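You operate a simulated robot arm through the tools that you are given. There is no shell and no other tool. Be economical: measure what you need, move in short steps, check, and stop when the job is done.

The job below is to be done with a simulated robot arm. You get a single attempt, and the scene is never put back.

JOB
Measure the Tank jar's Strength with a clean probe and log it.
Fine: rinse the probe before and after, dock it, set the orange slider to the reading and leave the meter on Strength; the jar, the other sliders, the knobs and the white button stay.

It is judged by the outcome, as a careful person would: the job done as asked, and still so three seconds after it is handed in. It fails if anything else is knocked over, pushed out of place, dropped, spilled or broken.

ROBOT AND FRAMES
A 6-joint arm with a two-finger parallel gripper, fixed in place. Base frame: the origin is at the foot of the arm, x ahead of it, y to its left, z up; the work surface is at about z = 780. Lengths are in mm, angles in rad, forces in N, time in s.
With the tool pointing down near the work surface it reaches from about 240 to 640 mm from the base axis. Its first joint turns from -1.152 to 1.152 rad. Payload 2.7 kg.
The tool frame sits at the grasp point between the pads (the TCP): z along the fingers, y along the line on which they close. The tips reach 23 mm beyond it. The gripper opens to 94 mm. The fingers are 38 mm wide and 10 mm thick; the gripper's body (54 by 96 mm) begins 39 mm behind the TCP.
Orientation is that of the tool frame in the base frame, as a unit quaternion [w, x, y, z]. With the fingers straight down and closing along the base's y, the tool's x points along the base's -x, its y along +y and its z along -z.

CONTROLS
- The arm moves only by the tool jog_arm. Its argument "rows" is a list of rows, each a list of 3 entries, a list of its own where there are three numbers: the turn, a rotation vector about the tool's x, y, z in rad, then the shift along the tool's x, y, z in mm, then the finger opening in mm, from 0 to 94. In form: [[[ax, ay, az], [dx, dy, dz], jaw], ...]. A call has 1 to 12 rows; each row is the pose to reach, as a shift and turn from the pose commanded when the call began, along the tool's axes at that moment. Rows are played at 5 a second. More than 50 mm and 0.15 rad between two rows, or a gripper value outside its range, and nothing of the call is played. A pose out of reach is approached as far as the arm can. The call stops where the force on the tool passes 70 N (or 10 N more than at its start, if that is more) or the arm is blocked; 0.2 s more then pass. The fingers move at their own pace (about 45 mm/s each) and stop on an object; they squeeze with about 42 N. The grip force told is the motor's: it shows also when the fingers shut on nothing. Time passes only in rows, and 0.2 s behind the last, so rows that repeat a pose let the fingers close. It gives the time, the measured TCP pose, the force on the tool (base axes), the opening and the grip force at its end, in the units of the frame above (readings bear some noise), with the torque about the TCP (base axes, N m) and any sound that the robot's microphone picked up, and new pictures: "pictures" is both (left out), scene, wrist or none.
- Cameras (640 x 400 px; columns grow to the right, rows downward): "scene" is fixed at [63.2, -417.8, 1409.4]; the picture's right is [0.88, -0.47, 0.00], its down [-0.28, -0.53, -0.80] and it looks along [0.37, 0.71, -0.60] (base axes); focal length 339 px, centre (320, 200). "wrist" rides on the gripper at [86, 16, -74] in the tool frame; the picture's right is [-0.18, 0.98, 0.00], its down [-0.58, -0.11, -0.81] and it looks along [-0.79, -0.15, 0.59] (tool axes); focal length 243 px, centre (320, 200). There is no depth. A picture from a camera that has moved, and an enlarged one, comes with that camera's place and axes in the base frame and with its lens. The place of the scene camera against the robot may be out by one fixed shift of up to 12 mm in any direction.
- inspect(camera, box): a new picture of the part [left, top, right, bottom] of that camera's present view, enlarged. It takes no simulated time.
- close_job(): hands the job in; it is judged then, once.

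Work in short steps. Places have to be worked out from the pictures, the camera data and where the tool is seen: move nearer, look again, correct. Check each grasp and each placing, and mend what went wrong. You have 120 turns and 200 pictures in all, those below and enlarged ones among them. Open the gripper and draw the arm clear of the work before you hand the job in, unless the task says otherwise; then end with one line.

The tools are called after "Request:" as name(argument=value, ...) on one line, values as JSON. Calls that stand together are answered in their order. jog_arm: Moves the arm, as the interface text tells. Its arguments: {"type":"object","properties":{"rows":{"type":"array"},"pictures":{"type":"string","enum":["both","scene","wrist","none"]}},"required":["rows"]} The other tools are called the same way: inspect (camera, box) takes an enlarged picture of a part of a camera's view; close_job () hands the job in.

At the start:

```text
t: 0.0
ee_pos: [371.4, 210.6, 1141.1]
orientation: [0.001, 0.001, 1.0, 0.001]
ft_force: [0.1, -0.5, -0.3]
ft_torque: [0.02, 0.0, -0.03]
gripper_width: 93.7
grip_force: 0.0
```

scene: 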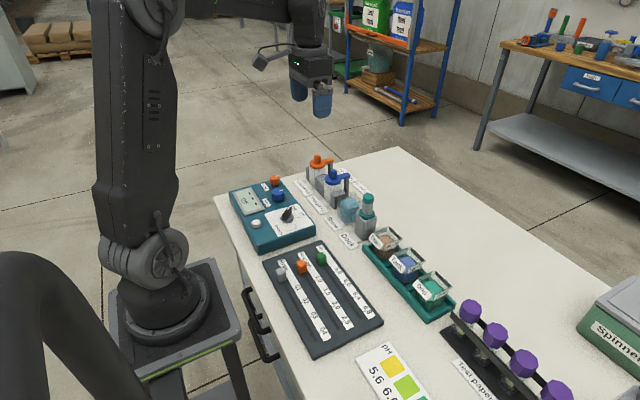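
wrist: 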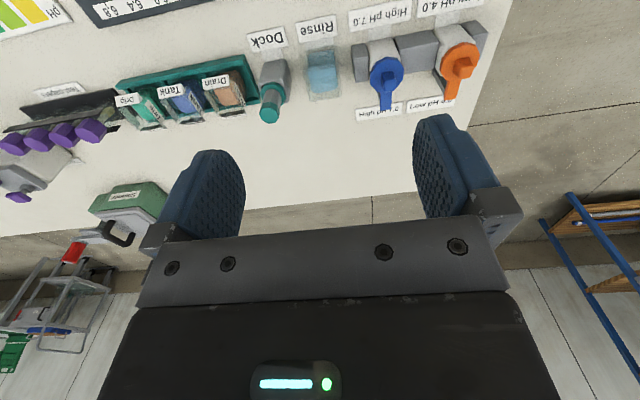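

I'll look closely at the meter, the sliders and the jars before moving.

Request:
inspect(camera="scene", box=[220, 150, 380, 250])

Request:
inspect(camera="scene", box=[260, 230, 400, 360])

Request:
inspect(camera="scene", box=[330, 180, 490, 330])

Request:
inspect(camera="wrist", box=[100, 0, 500, 150])

```text
4.00 times, centred on (300, 200) of scene
camera zoom: at [63.2, -417.8, 1409.4], right [0.88, -0.47, 0.0], down [-0.28, -0.53, -0.8], along [0.37, 0.71, -0.6], focal length 1355 px, centre (400, 200)
```

zoom: 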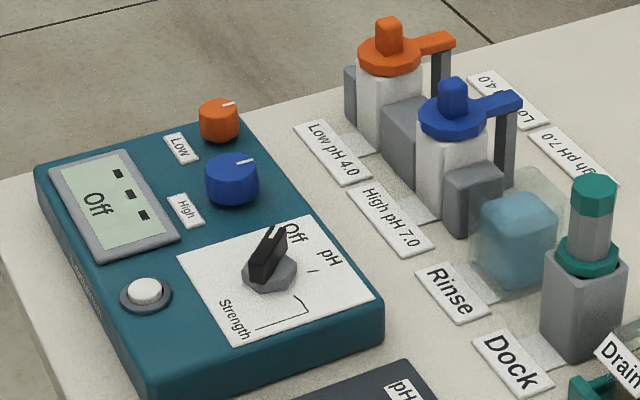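

```text
3.08 times, centred on (330, 295) of scene
camera zoom: at [63.2, -417.8, 1409.4], right [0.88, -0.47, 0.0], down [-0.28, -0.53, -0.8], along [0.37, 0.71, -0.6], focal length 1042 px, centre (289, -92)
```

zoom: 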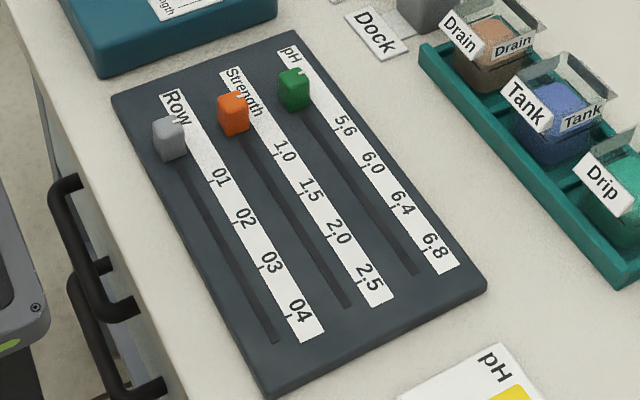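

```text
2.67 times, centred on (410, 255) of scene
camera zoom: at [63.2, -417.8, 1409.4], right [0.88, -0.47, 0.0], down [-0.28, -0.53, -0.8], along [0.37, 0.71, -0.6], focal length 903 px, centre (80, 53)
```

zoom: 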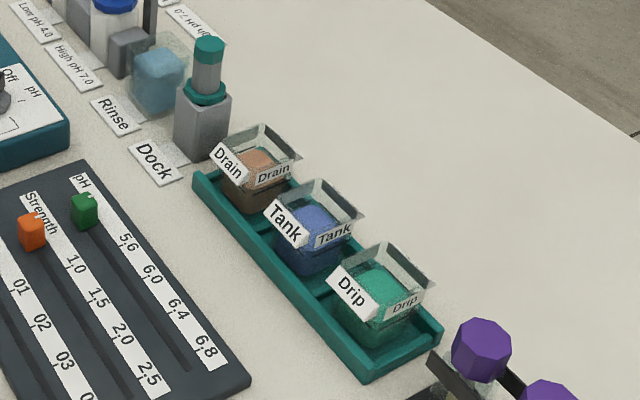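

```text
1.60 times, centred on (300, 75) of wrist
camera zoom: at [285.1, 225.4, 1216.1], right [0.18, 0.98, 0.0], down [0.58, -0.11, 0.81], along [0.79, -0.15, -0.59], focal length 388 px, centre (352, 400)
```

zoom: 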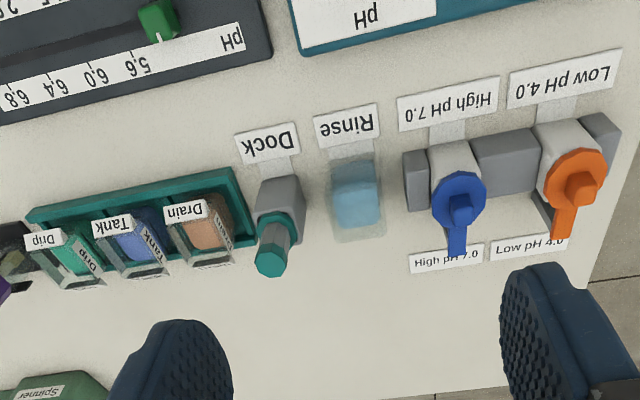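

Estimates so far: selector near (310,230), orange slider near (280,80) with its track running along -y, rinse about (480,195), dock about (470,113) and Tank about (480,-33). I'll move lower over the meter for a closer view.

Request:
jog_arm(rows=[[[0, 0, 0], [20, 3, 40], 94], [[0, 0, 0], [40, 6, 80], 94], [[0, 0, 0], [60, 9, 120], 94], [[0, 0, 0], [80, 12, 155], 94], [[0, 0, 0], [95, 15, 180], 94]])

```text
t: 1.2
ee_pos: [277.8, 226.2, 961.8]
orientation: [-0.001, 0.0, 1.0, 0.001]
ft_force: [-0.8, 1.0, 0.4]
ft_torque: [-0.01, 0.05, 0.02]
gripper_width: 94.2
grip_force: 0.1
camera wrist: at [190.6, 240.7, 1036.6], right [0.18, 0.98, 0.0], down [0.58, -0.11, 0.81], along [0.79, -0.15, -0.59], focal length 243 px, centre (320, 200)
```

scene: 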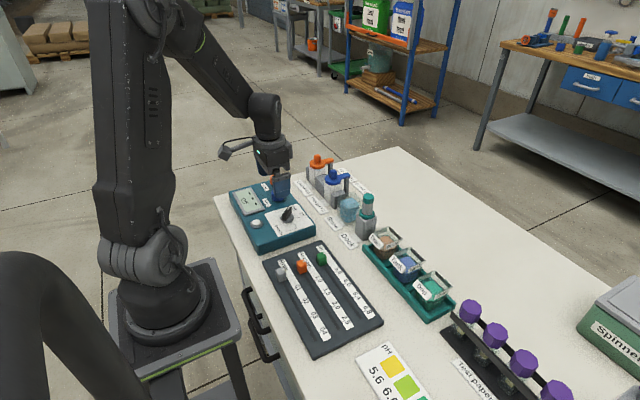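
wrist: 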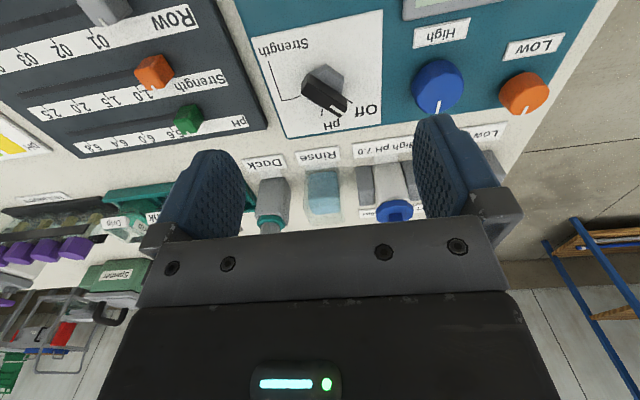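

Request:
inspect(camera="wrist", box=[230, 0, 410, 140])

Request:
inspect(camera="scene", box=[225, 175, 325, 255])

```text
2.86 times, centred on (320, 70) of wrist
camera zoom: at [190.6, 240.7, 1036.6], right [0.18, 0.98, 0.0], down [0.58, -0.11, 0.81], along [0.79, -0.15, -0.59], focal length 693 px, centre (320, 571)
```

zoom: 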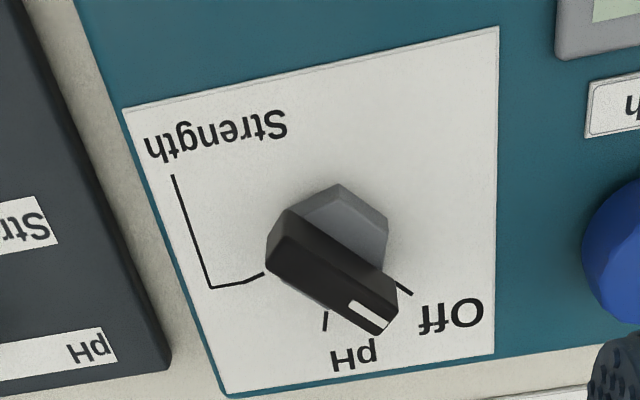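

```text
5.00 times, centred on (275, 215) of scene
camera zoom: at [63.2, -417.8, 1409.4], right [0.88, -0.47, 0.0], down [-0.28, -0.53, -0.8], along [0.37, 0.71, -0.6], focal length 1694 px, centre (545, 125)
```

zoom: 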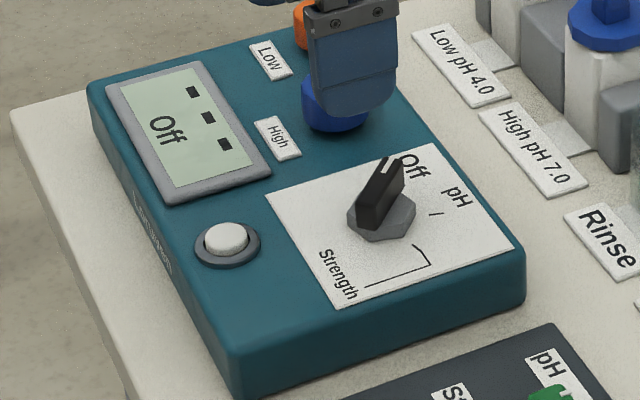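

The selector's bar points at Off (about 49° from base +x), and the Strength tick is about 132° clockwise from it. I'll turn the hand to line up with the bar and hover lower above it to triangulate.

Request:
jog_arm(rows=[[[0, 0, -0.144], [-4, 0, 6], 70], [[0, 0, -0.288], [-8, 0, 12], 60], [[0, 0, -0.432], [-12, -1, 18], 50], [[0, 0, -0.576], [-16, -1, 24], 50], [[0, 0, -0.72], [-20, -2, 30], 50], [[0, 0, -0.864], [-22, -2, 37], 50]])

```text
t: 2.6
ee_pos: [298.9, 223.6, 924.1]
orientation: [0.001, -0.419, 0.908, 0.001]
ft_force: [0.0, 0.4, -0.3]
ft_torque: [0.02, 0.02, 0.01]
gripper_width: 50.1
grip_force: 0.2
camera wrist: at [230.2, 166.4, 999.1], right [-0.63, 0.78, 0.0], down [0.46, 0.37, 0.81], along [0.63, 0.51, -0.59], focal length 243 px, centre (320, 200)
```

scene: 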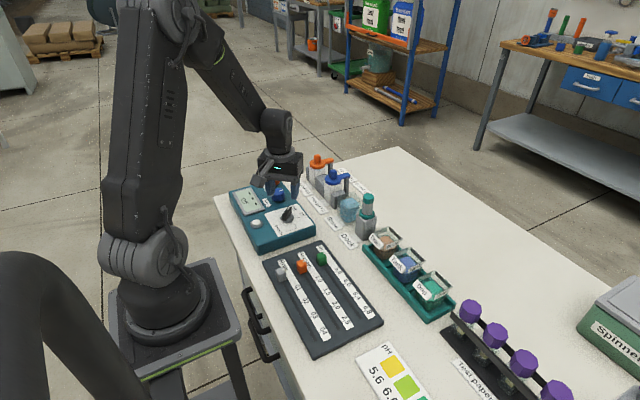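
wrist: 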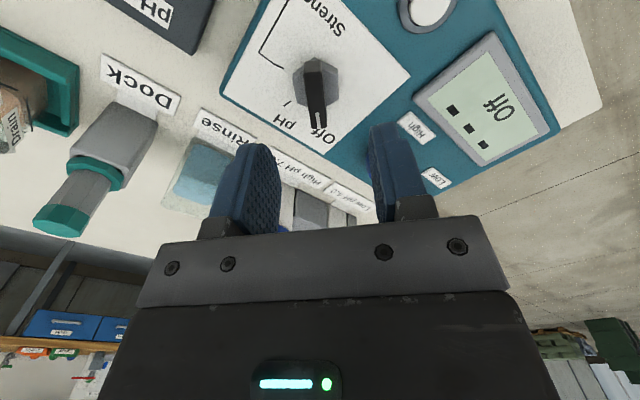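

Request:
inspect(camera="wrist", box=[240, 20, 400, 150])

```text
3.08 times, centred on (320, 85) of wrist
camera zoom: at [230.2, 166.4, 999.1], right [-0.63, 0.78, 0.0], down [0.46, 0.37, 0.81], along [0.63, 0.51, -0.59], focal length 746 px, centre (320, 554)
```

zoom: 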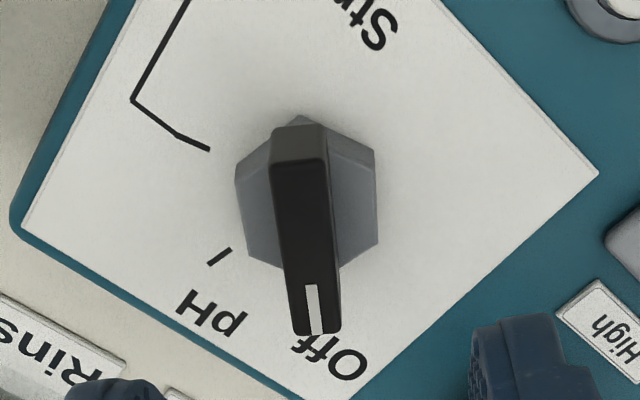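

The plate sits at z≈823, the bar top at z≈848, and the bar centre at about (306.5,225), pointing at roughly 46°. I'll lower the open fingers around it to tip z≈838.

Request:
jog_arm(rows=[[[0, 0, 0.04], [-6, -4.9, 15], 50], [[0, 0, 0.04], [-6, -4.9, 35], 50], [[0, 0, 0.04], [-6, -4.9, 52], 50], [[0, 0, 0.04], [-6, -4.9, 62], 50]])

Request:
inspect(camera="scene", box=[225, 175, 325, 255])

```text
t: 3.6
ee_pos: [305.2, 225.6, 862.5]
orientation: [0.0, -0.401, 0.916, 0.0]
ft_force: [0.5, 0.1, -0.4]
ft_torque: [-0.02, 0.02, 0.03]
gripper_width: 50.1
grip_force: 0.2
camera wrist: at [235.2, 171.1, 937.4], right [-0.6, 0.8, 0.0], down [0.47, 0.35, 0.81], along [0.65, 0.48, -0.59], focal length 243 px, centre (320, 200)
```

scene: 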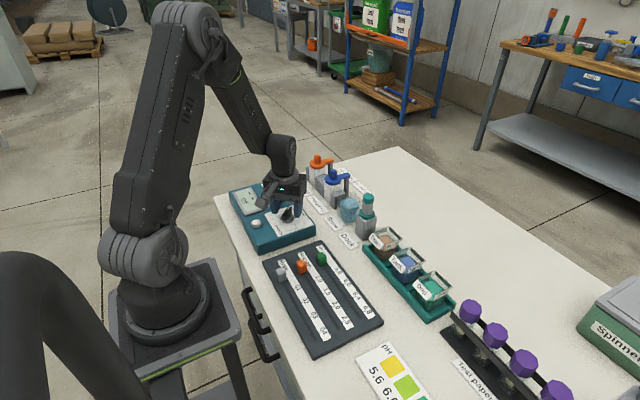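
wrist: 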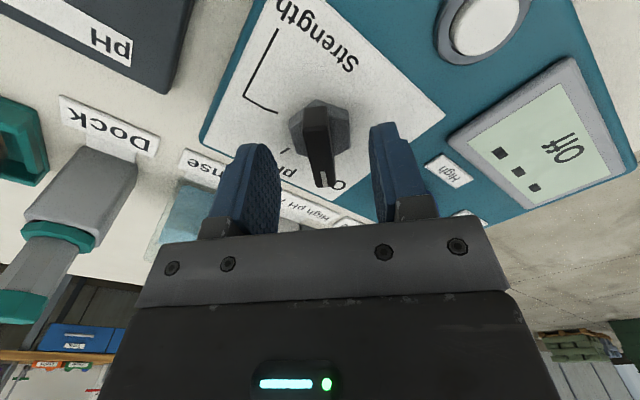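

```text
5.00 times, centred on (275, 215) of scene
camera zoom: at [63.2, -417.8, 1409.4], right [0.88, -0.47, 0.0], down [-0.28, -0.53, -0.8], along [0.37, 0.71, -0.6], focal length 1694 px, centre (545, 125)
```

zoom: 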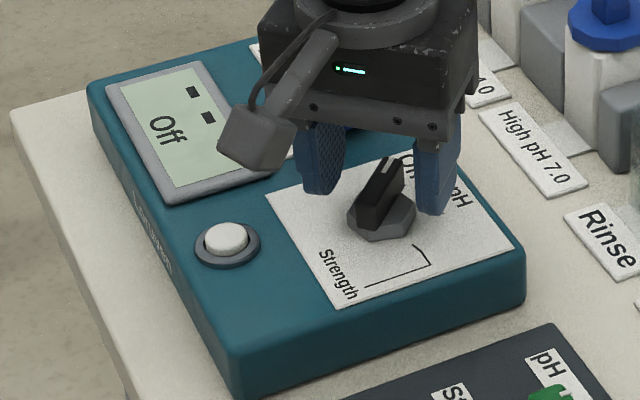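

The bar lies centred between the pads (the bar top projects where it should). I'll go 3 mm lower and close on it.

Request:
jog_arm(rows=[[[0, 0, 0], [0, 0, 3], 50], [[0, 0, 0], [0, 0, 3], 25], [[0, 0, 0], [0, 0, 3], 8], [[0, 0, 0], [0, 0, 3], 8], [[0, 0, 0], [0, 0, 3], 8]], pictures="wrist")

```text
t: 4.8
ee_pos: [305.0, 226.4, 860.3]
orientation: [-0.001, -0.398, 0.918, 0.001]
ft_force: [-7.7, 6.4, -1.5]
ft_torque: [0.24, -0.07, -1.57]
gripper_width: 12.5
grip_force: 45.6
camera wrist: at [234.2, 171.4, 934.2], right [-0.59, 0.81, 0.0], down [0.48, 0.35, 0.81], along [0.65, 0.48, -0.59], focal length 243 px, centre (320, 200)
```

wrist: 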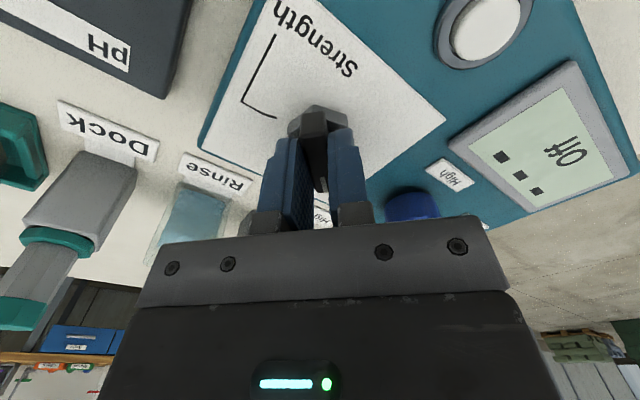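

Gripped (12.5 mm). I'll turn clockwise in steps, watching the torque.

Request:
jog_arm(rows=[[[0, 0, 0.12], [0, 0.5, 3], 8], [[0, 0, 0.24], [0, 0.8, 3], 8], [[0, 0, 0.36], [0, 0.8, 3], 8], [[0, 0, 0.48], [0, 0.8, 3], 8], [[0, 0, 0.6], [0, 0.8, 3], 8], [[0, 0, 0.72], [0, 0.8, 3], 8], [[0, 0, 0.84], [0, 0.8, 3], 8], [[0, 0, 0.96], [0, 0.8, 3], 8], [[0, 0, 1.08], [0, 0.8, 3], 8]], pictures="wrist")

```text
t: 6.8
ee_pos: [306.6, 225.1, 856.9]
orientation: [0.001, 0.129, 0.992, 0.0]
ft_force: [-1.4, -14.5, 36.8]
ft_torque: [-0.42, -0.14, 0.01]
gripper_width: 12.1
grip_force: 44.6
camera wrist: at [226.2, 260.9, 932.0], right [0.43, 0.9, 0.0], down [0.53, -0.25, 0.81], along [0.73, -0.35, -0.59], focal length 243 px, centre (320, 200)
```

wrist: 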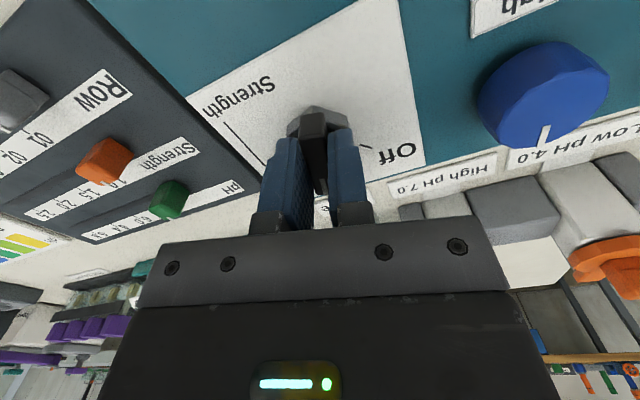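

I accidentally lowered another 3 mm and the tips now press on the skirt (37 N up). I'll raise 3 mm and continue clockwise about 1.15 rad more.

Request:
jog_arm(rows=[[[0, 0, 0], [0, -0.4, -3], 8], [[0, 0, 0.12], [0, -0.4, -3], 8], [[0, 0, 0.24], [0, -0.4, -3], 8], [[0, 0, 0.36], [0, -0.4, -3], 8], [[0, 0, 0.48], [0, -0.4, -3], 8], [[0, 0, 0.6], [0, -0.4, -3], 8], [[0, 0, 0.72], [0, -0.4, -3], 8], [[0, 0, 0.84], [0, -0.4, -3], 8], [[0, 0, 0.96], [0, -0.4, -3], 8], [[0, 0, 1.08], [0, -0.4, -3], 8], [[0, 0, 1.15], [0, -0.4, -3], 8]], pictures="both")

Request:
inspect(camera="scene", box=[225, 175, 325, 255])

```text
t: 9.2
ee_pos: [304.8, 225.6, 859.3]
orientation: [-0.001, 0.645, 0.764, -0.002]
ft_force: [1.6, -8.2, -22.4]
ft_torque: [-0.33, -0.2, 1.95]
gripper_width: 14.0
grip_force: 45.0
camera wrist: at [306.5, 311.9, 933.4], right [1.0, -0.02, 0.0], down [-0.01, -0.59, 0.81], along [-0.01, -0.81, -0.59], focal length 243 px, centre (320, 200)
```

scene: 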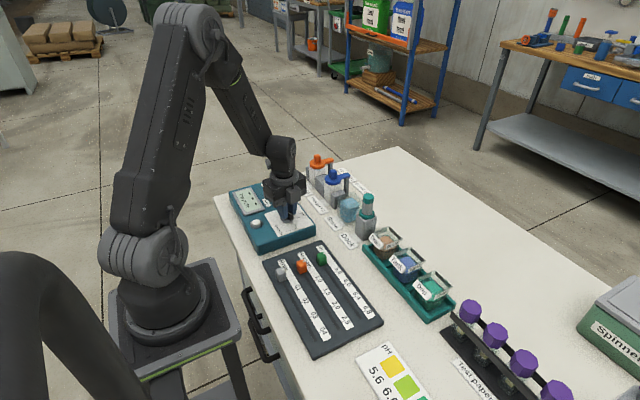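
wrist: 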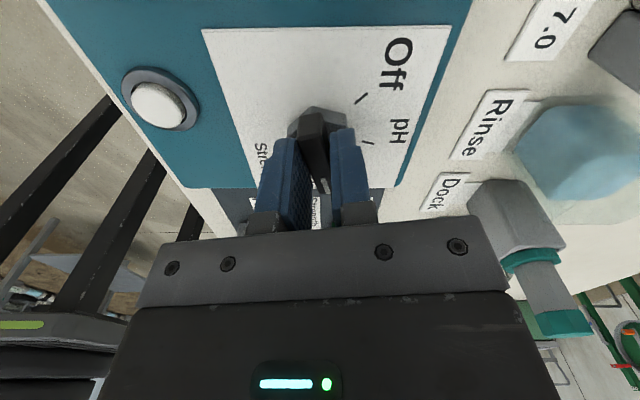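

```text
5.00 times, centred on (275, 215) of scene
camera zoom: at [63.5, -417.8, 1409.4], right [0.88, -0.47, 0.0], down [-0.28, -0.53, -0.8], along [0.37, 0.71, -0.6], focal length 1694 px, centre (545, 125)
```

zoom: 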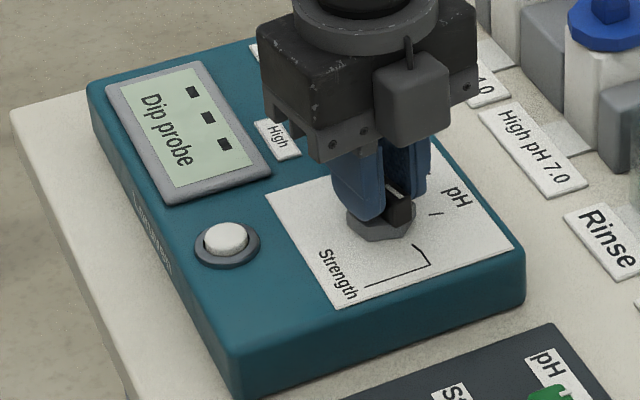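

The display changed to "Dip probe", and the bar seems to lag the hand a little. I'll open, rise and check where the pointer sits.

Request:
jog_arm(rows=[[[0, 0, 0], [0, 0, 0], 25], [[0, 0, 0], [0, 0, 0], 40], [[0, 0, 0], [0, 0, -15], 50], [[0, 0, 0], [0, 0, -40], 50], [[0, 0, 0], [0, 0, -60], 50]], pictures="wrist")

Request:
inspect(camera="scene", box=[225, 175, 325, 255])

Request:
inspect(camera="wrist", box=[200, 20, 440, 170])

```text
t: 10.4
ee_pos: [306.8, 225.2, 919.7]
orientation: [0.0, 0.647, 0.762, 0.001]
ft_force: [0.8, 0.1, 0.1]
ft_torque: [0.04, 0.0, 0.0]
gripper_width: 49.8
grip_force: 0.1
camera wrist: at [308.0, 311.6, 994.9], right [1.0, -0.02, 0.0], down [-0.01, -0.59, 0.81], along [-0.02, -0.81, -0.59], focal length 243 px, centre (320, 200)
```

wrist: 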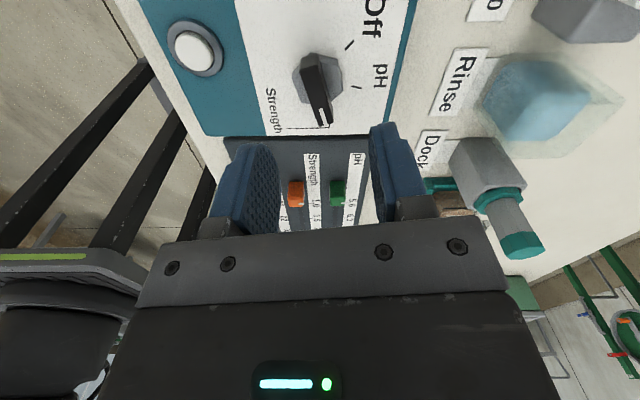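

```text
5.00 times, centred on (275, 215) of scene
camera zoom: at [63.2, -417.8, 1409.4], right [0.88, -0.47, 0.0], down [-0.28, -0.53, -0.8], along [0.37, 0.71, -0.6], focal length 1694 px, centre (545, 125)
```

zoom: 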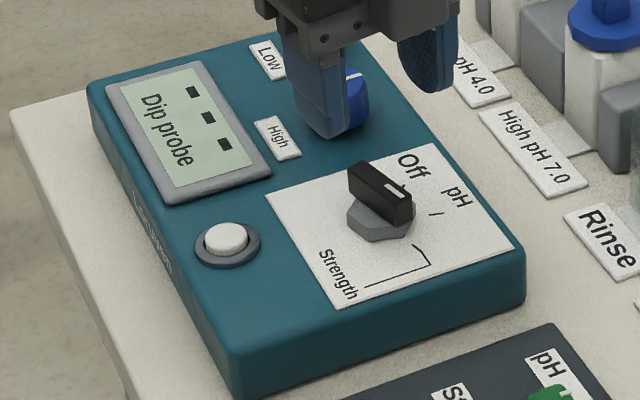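

```text
2.67 times, centred on (320, 95) of wrist
camera zoom: at [308.0, 311.6, 994.9], right [1.0, -0.02, 0.0], down [-0.01, -0.59, 0.81], along [-0.02, -0.81, -0.59], focal length 647 px, centre (320, 480)
```

zoom: 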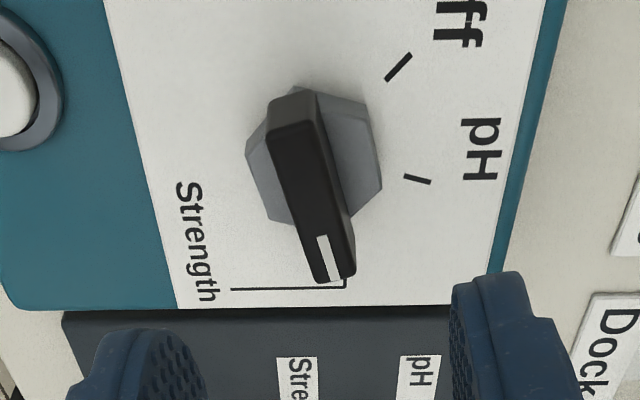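

The pointer is at about -77°, essentially on the Strength tick, and its units will confirm that later. Next I'll turn the hand back to square and go look at the dock, rinse and jars.

Request:
jog_arm(rows=[[[0, 0, -0.14], [-6, 3, -20], 60], [[0, 0, -0.28], [-20, 10, -35], 60], [[0, 0, -0.42], [-34, 18, -45], 60], [[0, 0, -0.56], [-48, 26, -45], 60], [[0, 0, -0.7], [-62, 34, -45], 60], [[0, 0, -0.84], [-76, 42, -45], 60], [[0, 0, -0.98], [-90, 50, -45], 60], [[0, 0, -1.12], [-104, 57, -45], 60], [[0, 0, -1.26], [-117, 64, -45], 60], [[0, 0, -1.405], [-117, 64, -45], 60]])

```text
t: 12.6
ee_pos: [388.0, 119.5, 963.7]
orientation: [0.0, -0.001, 1.0, 0.001]
ft_force: [0.9, 0.4, 0.1]
ft_torque: [-0.01, -0.01, -0.01]
gripper_width: 59.9
grip_force: 0.1
camera wrist: at [302.0, 134.2, 1039.0], right [0.18, 0.98, 0.0], down [0.58, -0.11, 0.81], along [0.79, -0.15, -0.59], focal length 243 px, centre (320, 200)
```

scene: 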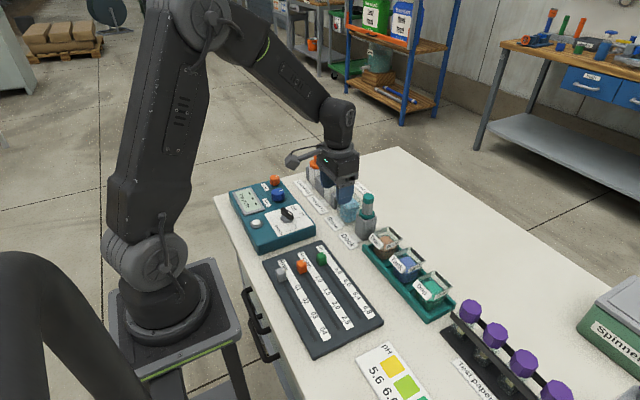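
wrist: 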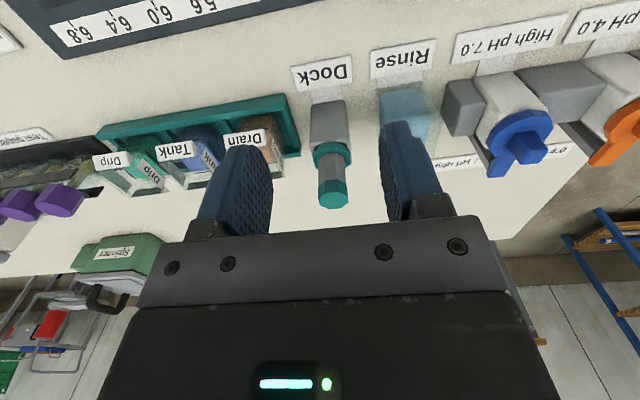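

Request:
inspect(camera="wrist", box=[270, 60, 430, 220])

Request:
inspect(camera="wrist", box=[90, 90, 310, 210])

Request:
inspect(camera="scene", box=[330, 170, 470, 330])

```text
2.50 times, centred on (350, 140) of wrist
camera zoom: at [302.0, 134.2, 1039.0], right [0.18, 0.98, 0.0], down [0.58, -0.11, 0.81], along [0.79, -0.15, -0.59], focal length 606 px, centre (245, 350)
```

zoom: 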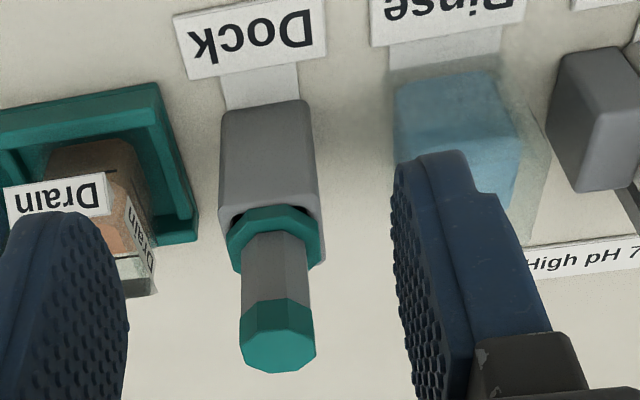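

```text
2.91 times, centred on (200, 150) of wrist
camera zoom: at [302.0, 134.2, 1039.0], right [0.18, 0.98, 0.0], down [0.58, -0.11, 0.81], along [0.79, -0.15, -0.59], focal length 706 px, centre (669, 346)
```

zoom: 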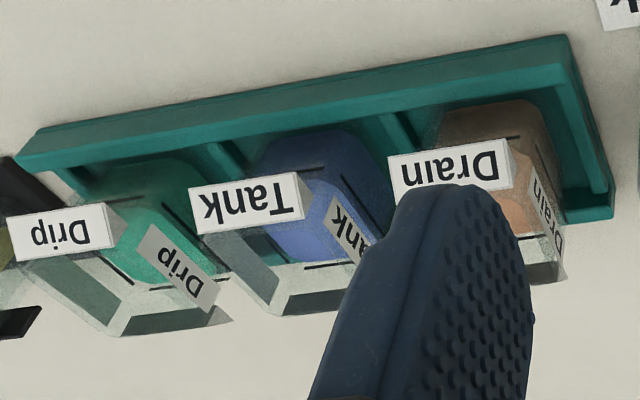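

```text
2.50 times, centred on (400, 250) of scene
camera zoom: at [63.2, -417.8, 1409.4], right [0.88, -0.47, 0.0], down [-0.28, -0.53, -0.8], along [0.37, 0.71, -0.6], focal length 847 px, centre (120, 75)
```

zoom: 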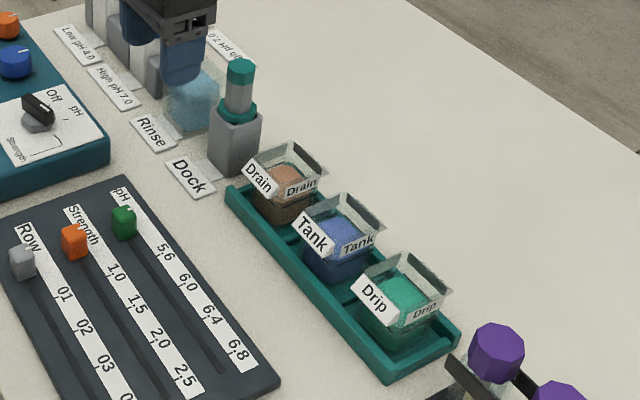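

Triangulating gives the probe axis near (483,113): cap top z≈907, grey handle z≈857–888, about 25 mm across. I'll move above it with the tips clear of the cap and check alignment.

Request:
jog_arm(rows=[[[0, 0, 0], [-30, -3, 0], 60], [[0, 0, 0], [-60, -5, 0], 60], [[0, 0, 0], [-80, -6.5, 0], 60], [[0, 0, 0], [-92, -6.5, 5], 60]])

Request:
inspect(camera="wrist", box=[200, 40, 440, 210])

Request:
inspect(camera="scene", box=[310, 150, 450, 250])

```text
t: 13.6
ee_pos: [481.8, 113.8, 960.1]
orientation: [0.0, 0.0, 1.0, 0.0]
ft_force: [-0.1, 0.4, -0.6]
ft_torque: [-0.03, 0.0, 0.02]
gripper_width: 59.8
grip_force: 0.1
camera wrist: at [394.8, 128.7, 1034.8], right [0.18, 0.98, 0.0], down [0.58, -0.11, 0.81], along [0.79, -0.15, -0.59], focal length 243 px, centre (320, 200)
```

scene: 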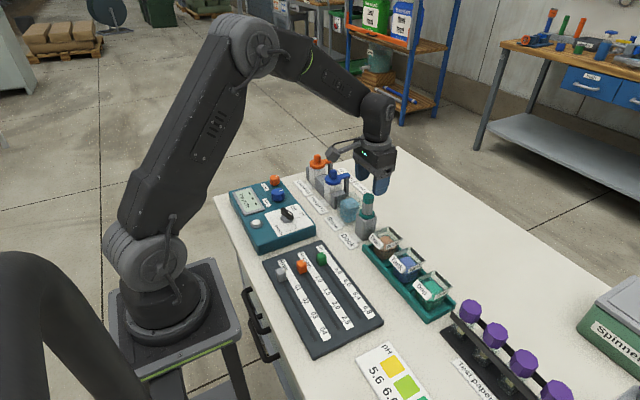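
wrist: 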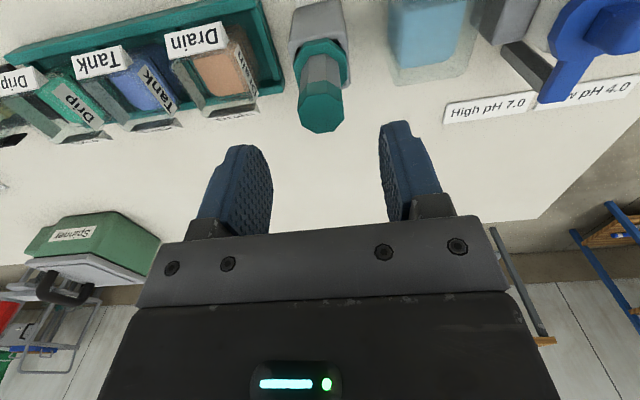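

```text
2.35 times, centred on (320, 125) of wrist
camera zoom: at [394.8, 128.7, 1034.8], right [0.18, 0.98, 0.0], down [0.58, -0.11, 0.81], along [0.79, -0.15, -0.59], focal length 571 px, centre (320, 376)
```

zoom: 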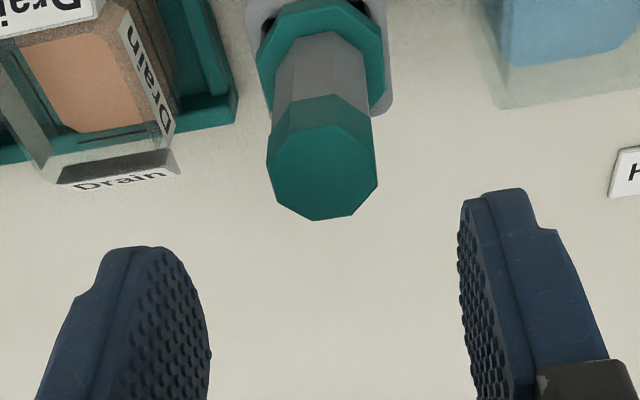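

```text
4.00 times, centred on (380, 200) of scene
camera zoom: at [63.2, -417.8, 1409.4], right [0.88, -0.47, 0.0], down [-0.28, -0.53, -0.8], along [0.37, 0.71, -0.6], focal length 1355 px, centre (80, 200)
```

zoom: 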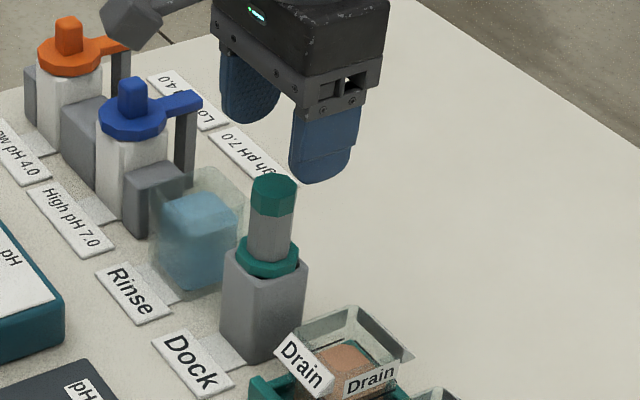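

Better triangulation gives the probe axis at about (475.5,113.5) with the cap top at z≈911. I'll shift 6 mm back and descend to TCP z≈887, tips just above the collar, then close.

Request:
jog_arm(rows=[[[0, 0, 0], [6, 0, 20], 60], [[0, 0, 0], [6, 0, 40], 60], [[0, 0, 0], [6, 0, 58], 60], [[0, 0, 0], [6, 0, 73], 60]], pictures="wrist")

Request:
inspect(camera="scene", box=[310, 150, 450, 250])

```text
t: 14.6
ee_pos: [473.8, 113.4, 885.3]
orientation: [0.0, 0.0, 1.0, 0.0]
ft_force: [0.0, 0.2, -0.3]
ft_torque: [0.0, -0.01, 0.02]
gripper_width: 59.9
grip_force: 0.1
camera wrist: at [387.8, 128.6, 960.6], right [0.19, 0.98, 0.0], down [0.58, -0.11, 0.81], along [0.79, -0.15, -0.59], focal length 243 px, centre (320, 200)
```

wrist: 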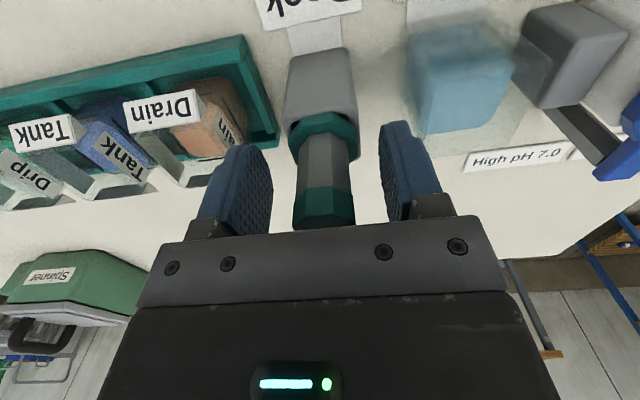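

```text
4.00 times, centred on (380, 200) of scene
camera zoom: at [63.2, -417.8, 1409.4], right [0.88, -0.47, 0.0], down [-0.28, -0.53, -0.8], along [0.37, 0.71, -0.6], focal length 1355 px, centre (80, 200)
```

zoom: 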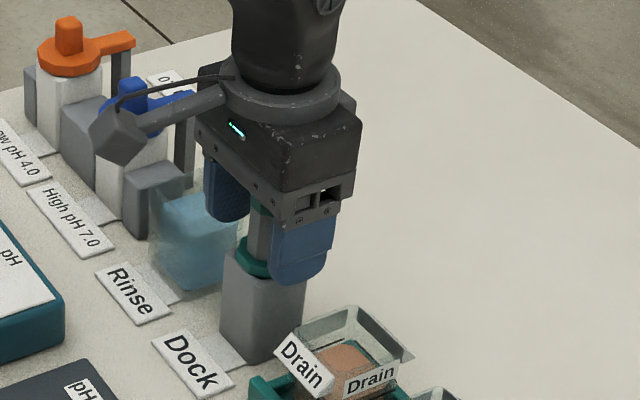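

The probe is centred between the pads, so I'll close on the handle.

Request:
jog_arm(rows=[[[0, 0, 0], [0, 0, 0], 40], [[0, 0, 0], [0, 0, 0], 20], [[0, 0, 0], [0, 0, 0], 18], [[0, 0, 0], [0, 0, 0], 18]], pictures="wrist")

```text
t: 15.6
ee_pos: [474.5, 113.7, 885.9]
orientation: [0.0, 0.001, 1.0, 0.0]
ft_force: [-0.2, -0.4, -0.2]
ft_torque: [0.05, -0.02, 0.0]
gripper_width: 25.8
grip_force: 41.9
camera wrist: at [387.8, 128.5, 960.9], right [0.19, 0.98, 0.0], down [0.58, -0.11, 0.81], along [0.79, -0.15, -0.59], focal length 243 px, centre (320, 200)
```

wrist: 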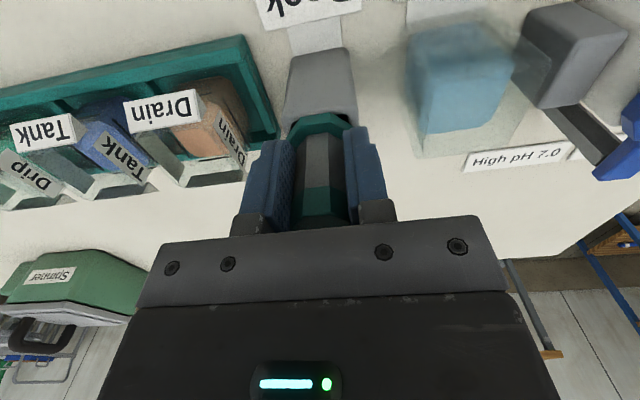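

Firm 25.8 mm grip with almost no side force; the docked TCP pose is (474.3,113.6,885.8). I'll lift straight up 110 mm.

Request:
jog_arm(rows=[[[0, 0, 0], [0, 0, -15], 18], [[0, 0, 0], [0, 0, -35], 18], [[0, 0, 0], [0, 0, -60], 18], [[0, 0, 0], [0, 0, -85], 18], [[0, 0, 0], [0, 0, -110], 18]])

Request:
inspect(camera="scene", box=[310, 130, 450, 250])

Request:
inspect(camera="wrist", box=[200, 0, 500, 190])

```text
t: 16.8
ee_pos: [474.7, 114.6, 996.2]
orientation: [0.0, 0.001, 1.0, 0.0]
ft_force: [-0.3, -0.1, -1.5]
ft_torque: [-0.02, 0.01, -0.02]
gripper_width: 25.3
grip_force: 42.0
camera wrist: at [388.5, 130.0, 1070.9], right [0.19, 0.98, 0.0], down [0.58, -0.11, 0.81], along [0.79, -0.15, -0.59], focal length 243 px, centre (320, 200)
```

scene: 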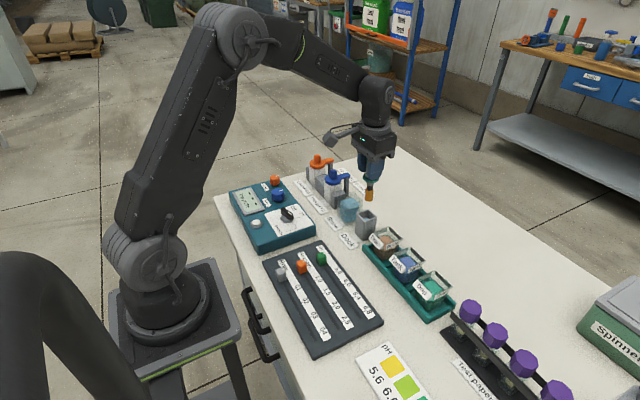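
wrist: 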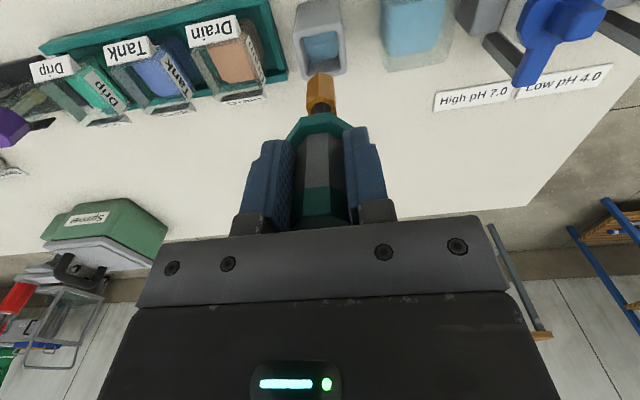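

```text
3.33 times, centred on (380, 190) of scene
camera zoom: at [63.2, -417.7, 1409.4], right [0.88, -0.47, 0.0], down [-0.28, -0.53, -0.8], along [0.37, 0.71, -0.6], focal length 1129 px, centre (120, 233)
```

zoom: 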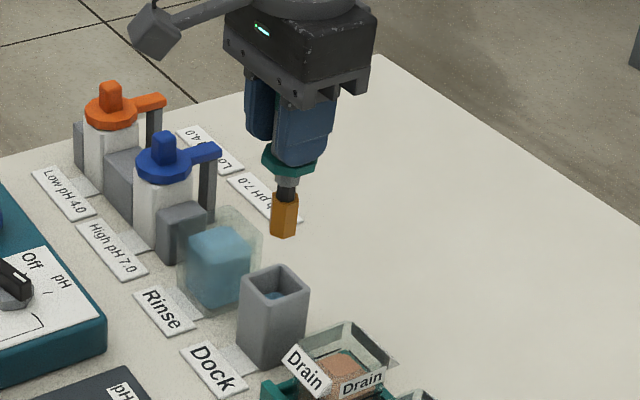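

```text
2.11 times, centred on (350, 95) of wrist
camera zoom: at [388.5, 130.0, 1070.9], right [0.19, 0.98, 0.0], down [0.58, -0.11, 0.81], along [0.79, -0.15, -0.59], focal length 511 px, centre (257, 421)
```

zoom: 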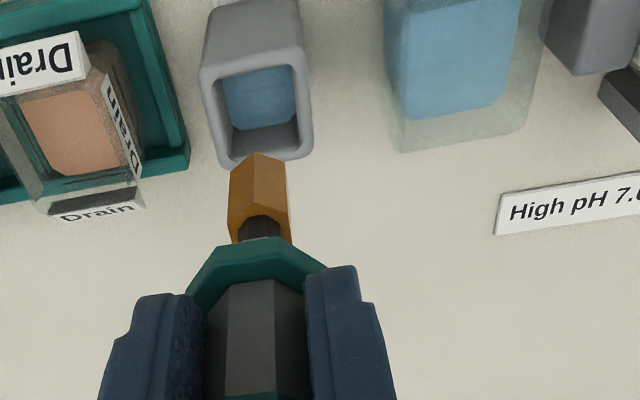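

The probe is out: its orange bulb ends about 87 mm below the TCP. The rinse cup looks centred near (483,196) with its rim at z≈840, so I'll move above it at the same height and check.

Request:
jog_arm(rows=[[[0, 0, 0], [-3, 30, 0], 18], [[0, 0, 0], [-6, 60, 0], 18], [[0, 0, 0], [-8.5, 82, 0], 18], [[0, 0, 0], [-8.5, 82, 0], 18]])

Request:
inspect(camera="scene", box=[300, 130, 440, 250])

Request:
inspect(camera="wrist", box=[220, 0, 420, 125])

```text
t: 17.8
ee_pos: [483.6, 197.0, 998.2]
orientation: [0.0, 0.001, 1.0, 0.0]
ft_force: [-1.2, 1.3, -1.1]
ft_torque: [-0.01, -0.01, 0.01]
gripper_width: 25.5
grip_force: 42.3
camera wrist: at [395.8, 211.8, 1071.7], right [0.19, 0.98, 0.0], down [0.58, -0.11, 0.81], along [0.79, -0.15, -0.59], focal length 243 px, centre (320, 200)
```

scene: 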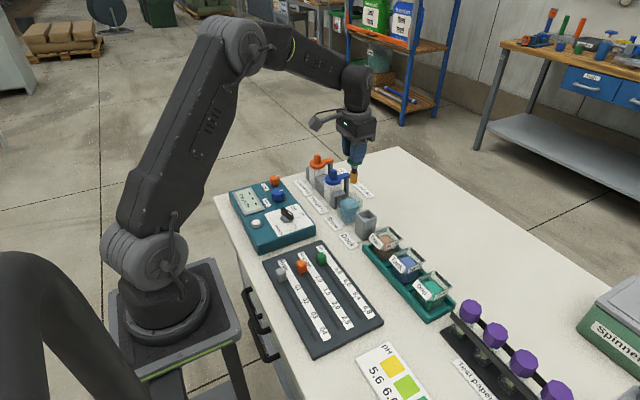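
wrist: 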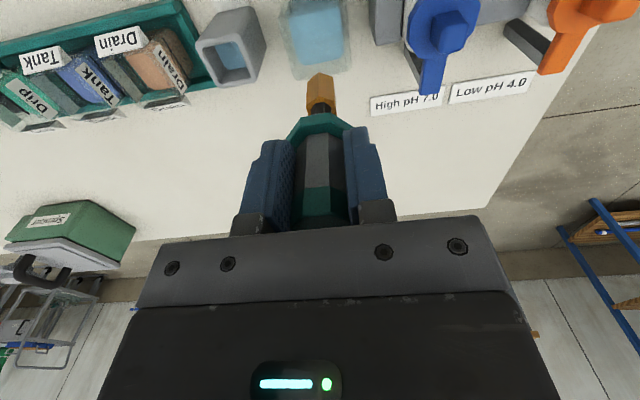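

```text
3.33 times, centred on (370, 190) of scene
camera zoom: at [63.2, -417.7, 1409.4], right [0.88, -0.47, 0.0], down [-0.28, -0.53, -0.8], along [0.37, 0.71, -0.6], focal length 1129 px, centre (153, 233)
```

zoom: 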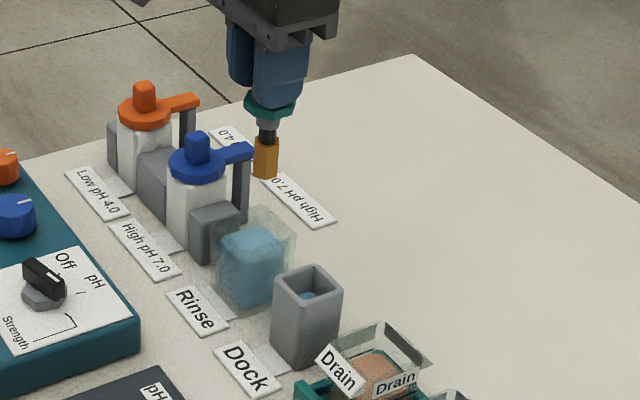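

```text
3.20 times, centred on (320, 62) of wrist
camera zoom: at [395.8, 211.8, 1071.7], right [0.19, 0.98, 0.0], down [0.58, -0.11, 0.81], along [0.79, -0.15, -0.59], focal length 776 px, centre (320, 640)
```

zoom: 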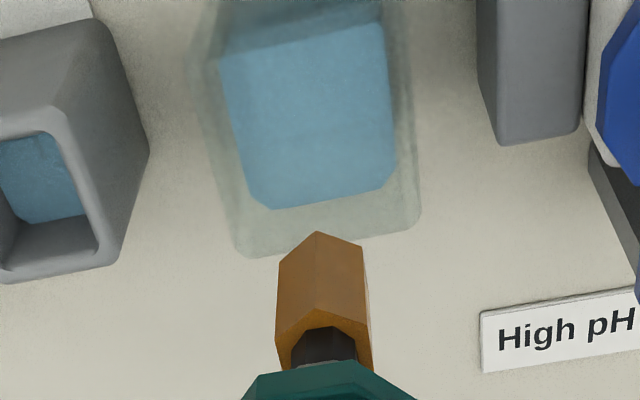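

The refined rinse cup rim is at z≈850, centred at about (477.5,193.5), with liquid at about z 830. I'll centre the probe over it, then descend partway and check.

Request:
jog_arm(rows=[[[0, 0, 0], [6, -3.5, 0], 18], [[0, 0, 0], [6, -3.5, 20], 18], [[0, 0, 0], [6, -3.5, 40], 18], [[0, 0, 0], [6, -3.5, 55], 18], [[0, 0, 0], [6, -3.5, 55], 18]])

Request:
inspect(camera="scene", box=[310, 150, 410, 240])

Request:
inspect(camera="wrist", box=[220, 0, 420, 145])

```text
t: 19.0
ee_pos: [477.0, 191.9, 942.1]
orientation: [0.0, 0.001, 1.0, 0.0]
ft_force: [-0.7, -0.9, -0.9]
ft_torque: [-0.02, -0.03, -0.03]
gripper_width: 25.5
grip_force: 41.6
camera wrist: at [390.4, 206.6, 1016.7], right [0.19, 0.98, 0.0], down [0.58, -0.11, 0.81], along [0.79, -0.15, -0.59], focal length 243 px, centre (320, 200)
```

scene: 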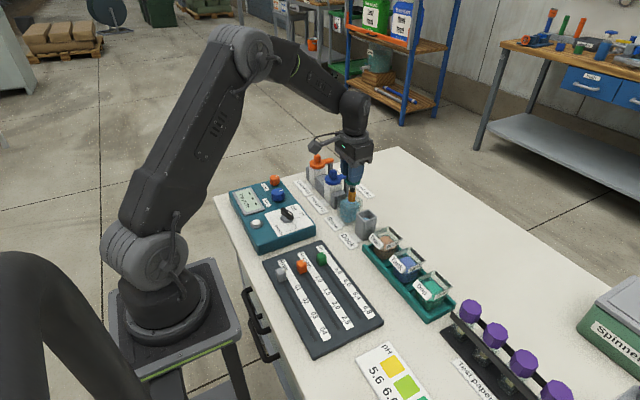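
wrist: 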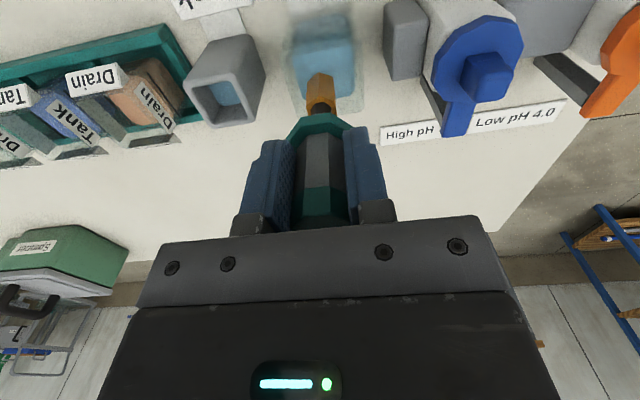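

```text
4.44 times, centred on (360, 195) of scene
camera zoom: at [63.2, -417.7, 1409.4], right [0.88, -0.47, 0.0], down [-0.28, -0.53, -0.8], along [0.37, 0.71, -0.6], focal length 1505 px, centre (142, 222)
```

zoom: 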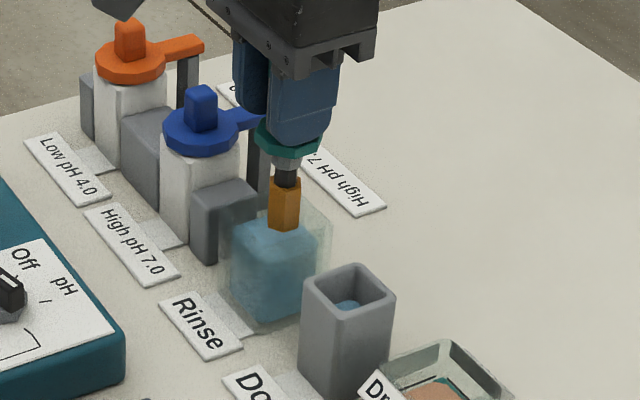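

```text
2.76 times, centred on (320, 72) of wrist
camera zoom: at [390.4, 206.6, 1016.7], right [0.19, 0.98, 0.0], down [0.58, -0.11, 0.81], along [0.79, -0.15, -0.59], focal length 669 px, centre (320, 552)
```

zoom: 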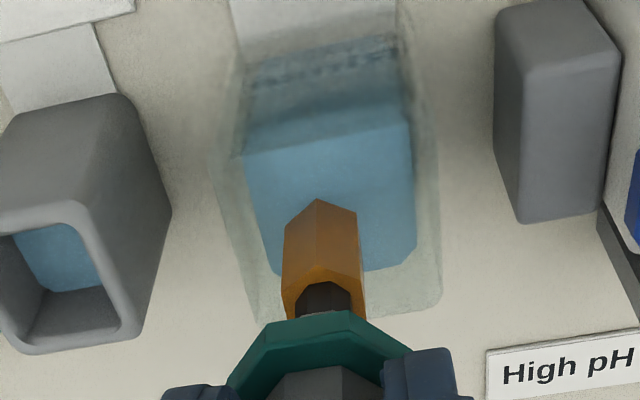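

The bulb is just above the rim and inside the cup outline, with neighbours clear. I'll lower 60 mm more and hold in the rinse.

Request:
jog_arm(rows=[[[0, 0, 0], [0, 1, 15], 18], [[0, 0, 0], [0, 1, 30], 18], [[0, 0, 0], [0, 1, 45], 18], [[0, 0, 0], [0, 1, 60], 18], [[0, 0, 0], [0, 1, 60], 18], [[0, 0, 0], [0, 1, 60], 18], [[0, 0, 0], [0, 1, 60], 18], [[0, 0, 0], [0, 1, 60], 18]], pictures="wrist")

Request:
inspect(camera="scene", box=[310, 150, 410, 240])

Request:
inspect(camera="scene", box=[225, 175, 305, 235])

```text
t: 20.8
ee_pos: [477.4, 193.0, 881.0]
orientation: [0.001, 0.0, 1.0, 0.0]
ft_force: [0.3, 0.5, -0.8]
ft_torque: [0.0, -0.02, 0.03]
gripper_width: 25.8
grip_force: 41.5
camera wrist: at [390.2, 207.4, 956.3], right [0.19, 0.98, 0.0], down [0.58, -0.11, 0.81], along [0.79, -0.15, -0.59], focal length 243 px, centre (320, 200)
```

wrist: 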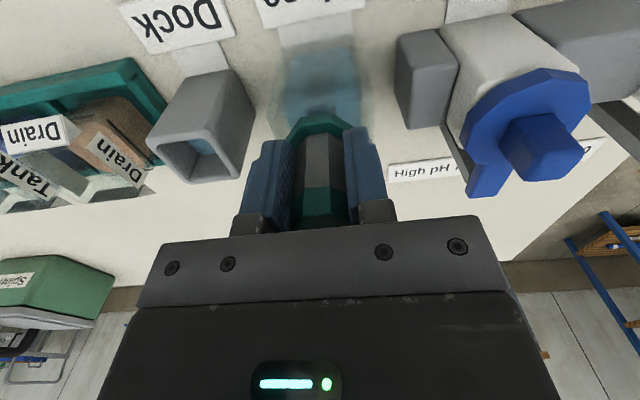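

```text
4.44 times, centred on (360, 195) of scene
camera zoom: at [63.2, -417.7, 1409.4], right [0.88, -0.47, 0.0], down [-0.28, -0.53, -0.8], along [0.37, 0.71, -0.6], focal length 1505 px, centre (142, 222)
```

zoom: 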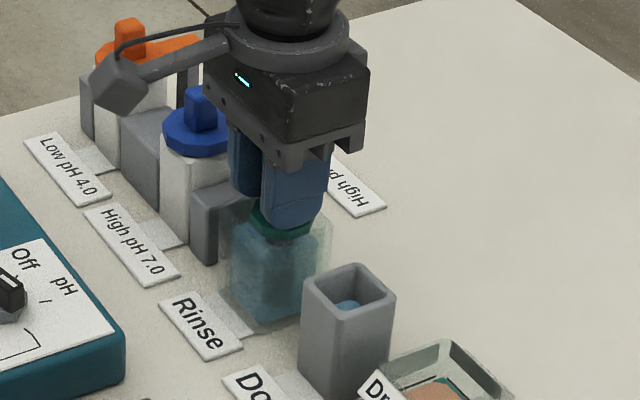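

```text
6.67 times, centred on (265, 205) of scene
camera zoom: at [63.2, -417.7, 1409.4], right [0.88, -0.47, 0.0], down [-0.28, -0.53, -0.8], along [0.37, 0.71, -0.6], focal length 2258 px, centre (687, 167)
```

zoom: 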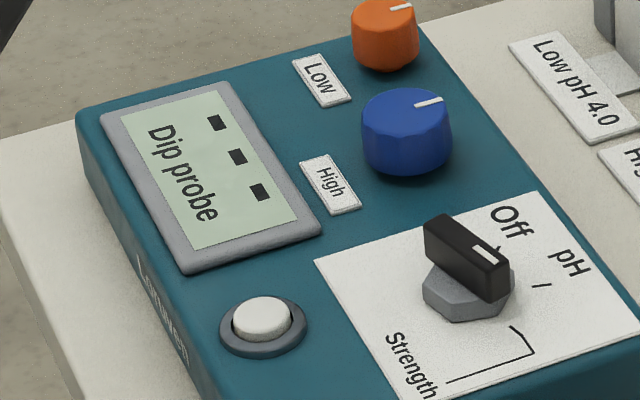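

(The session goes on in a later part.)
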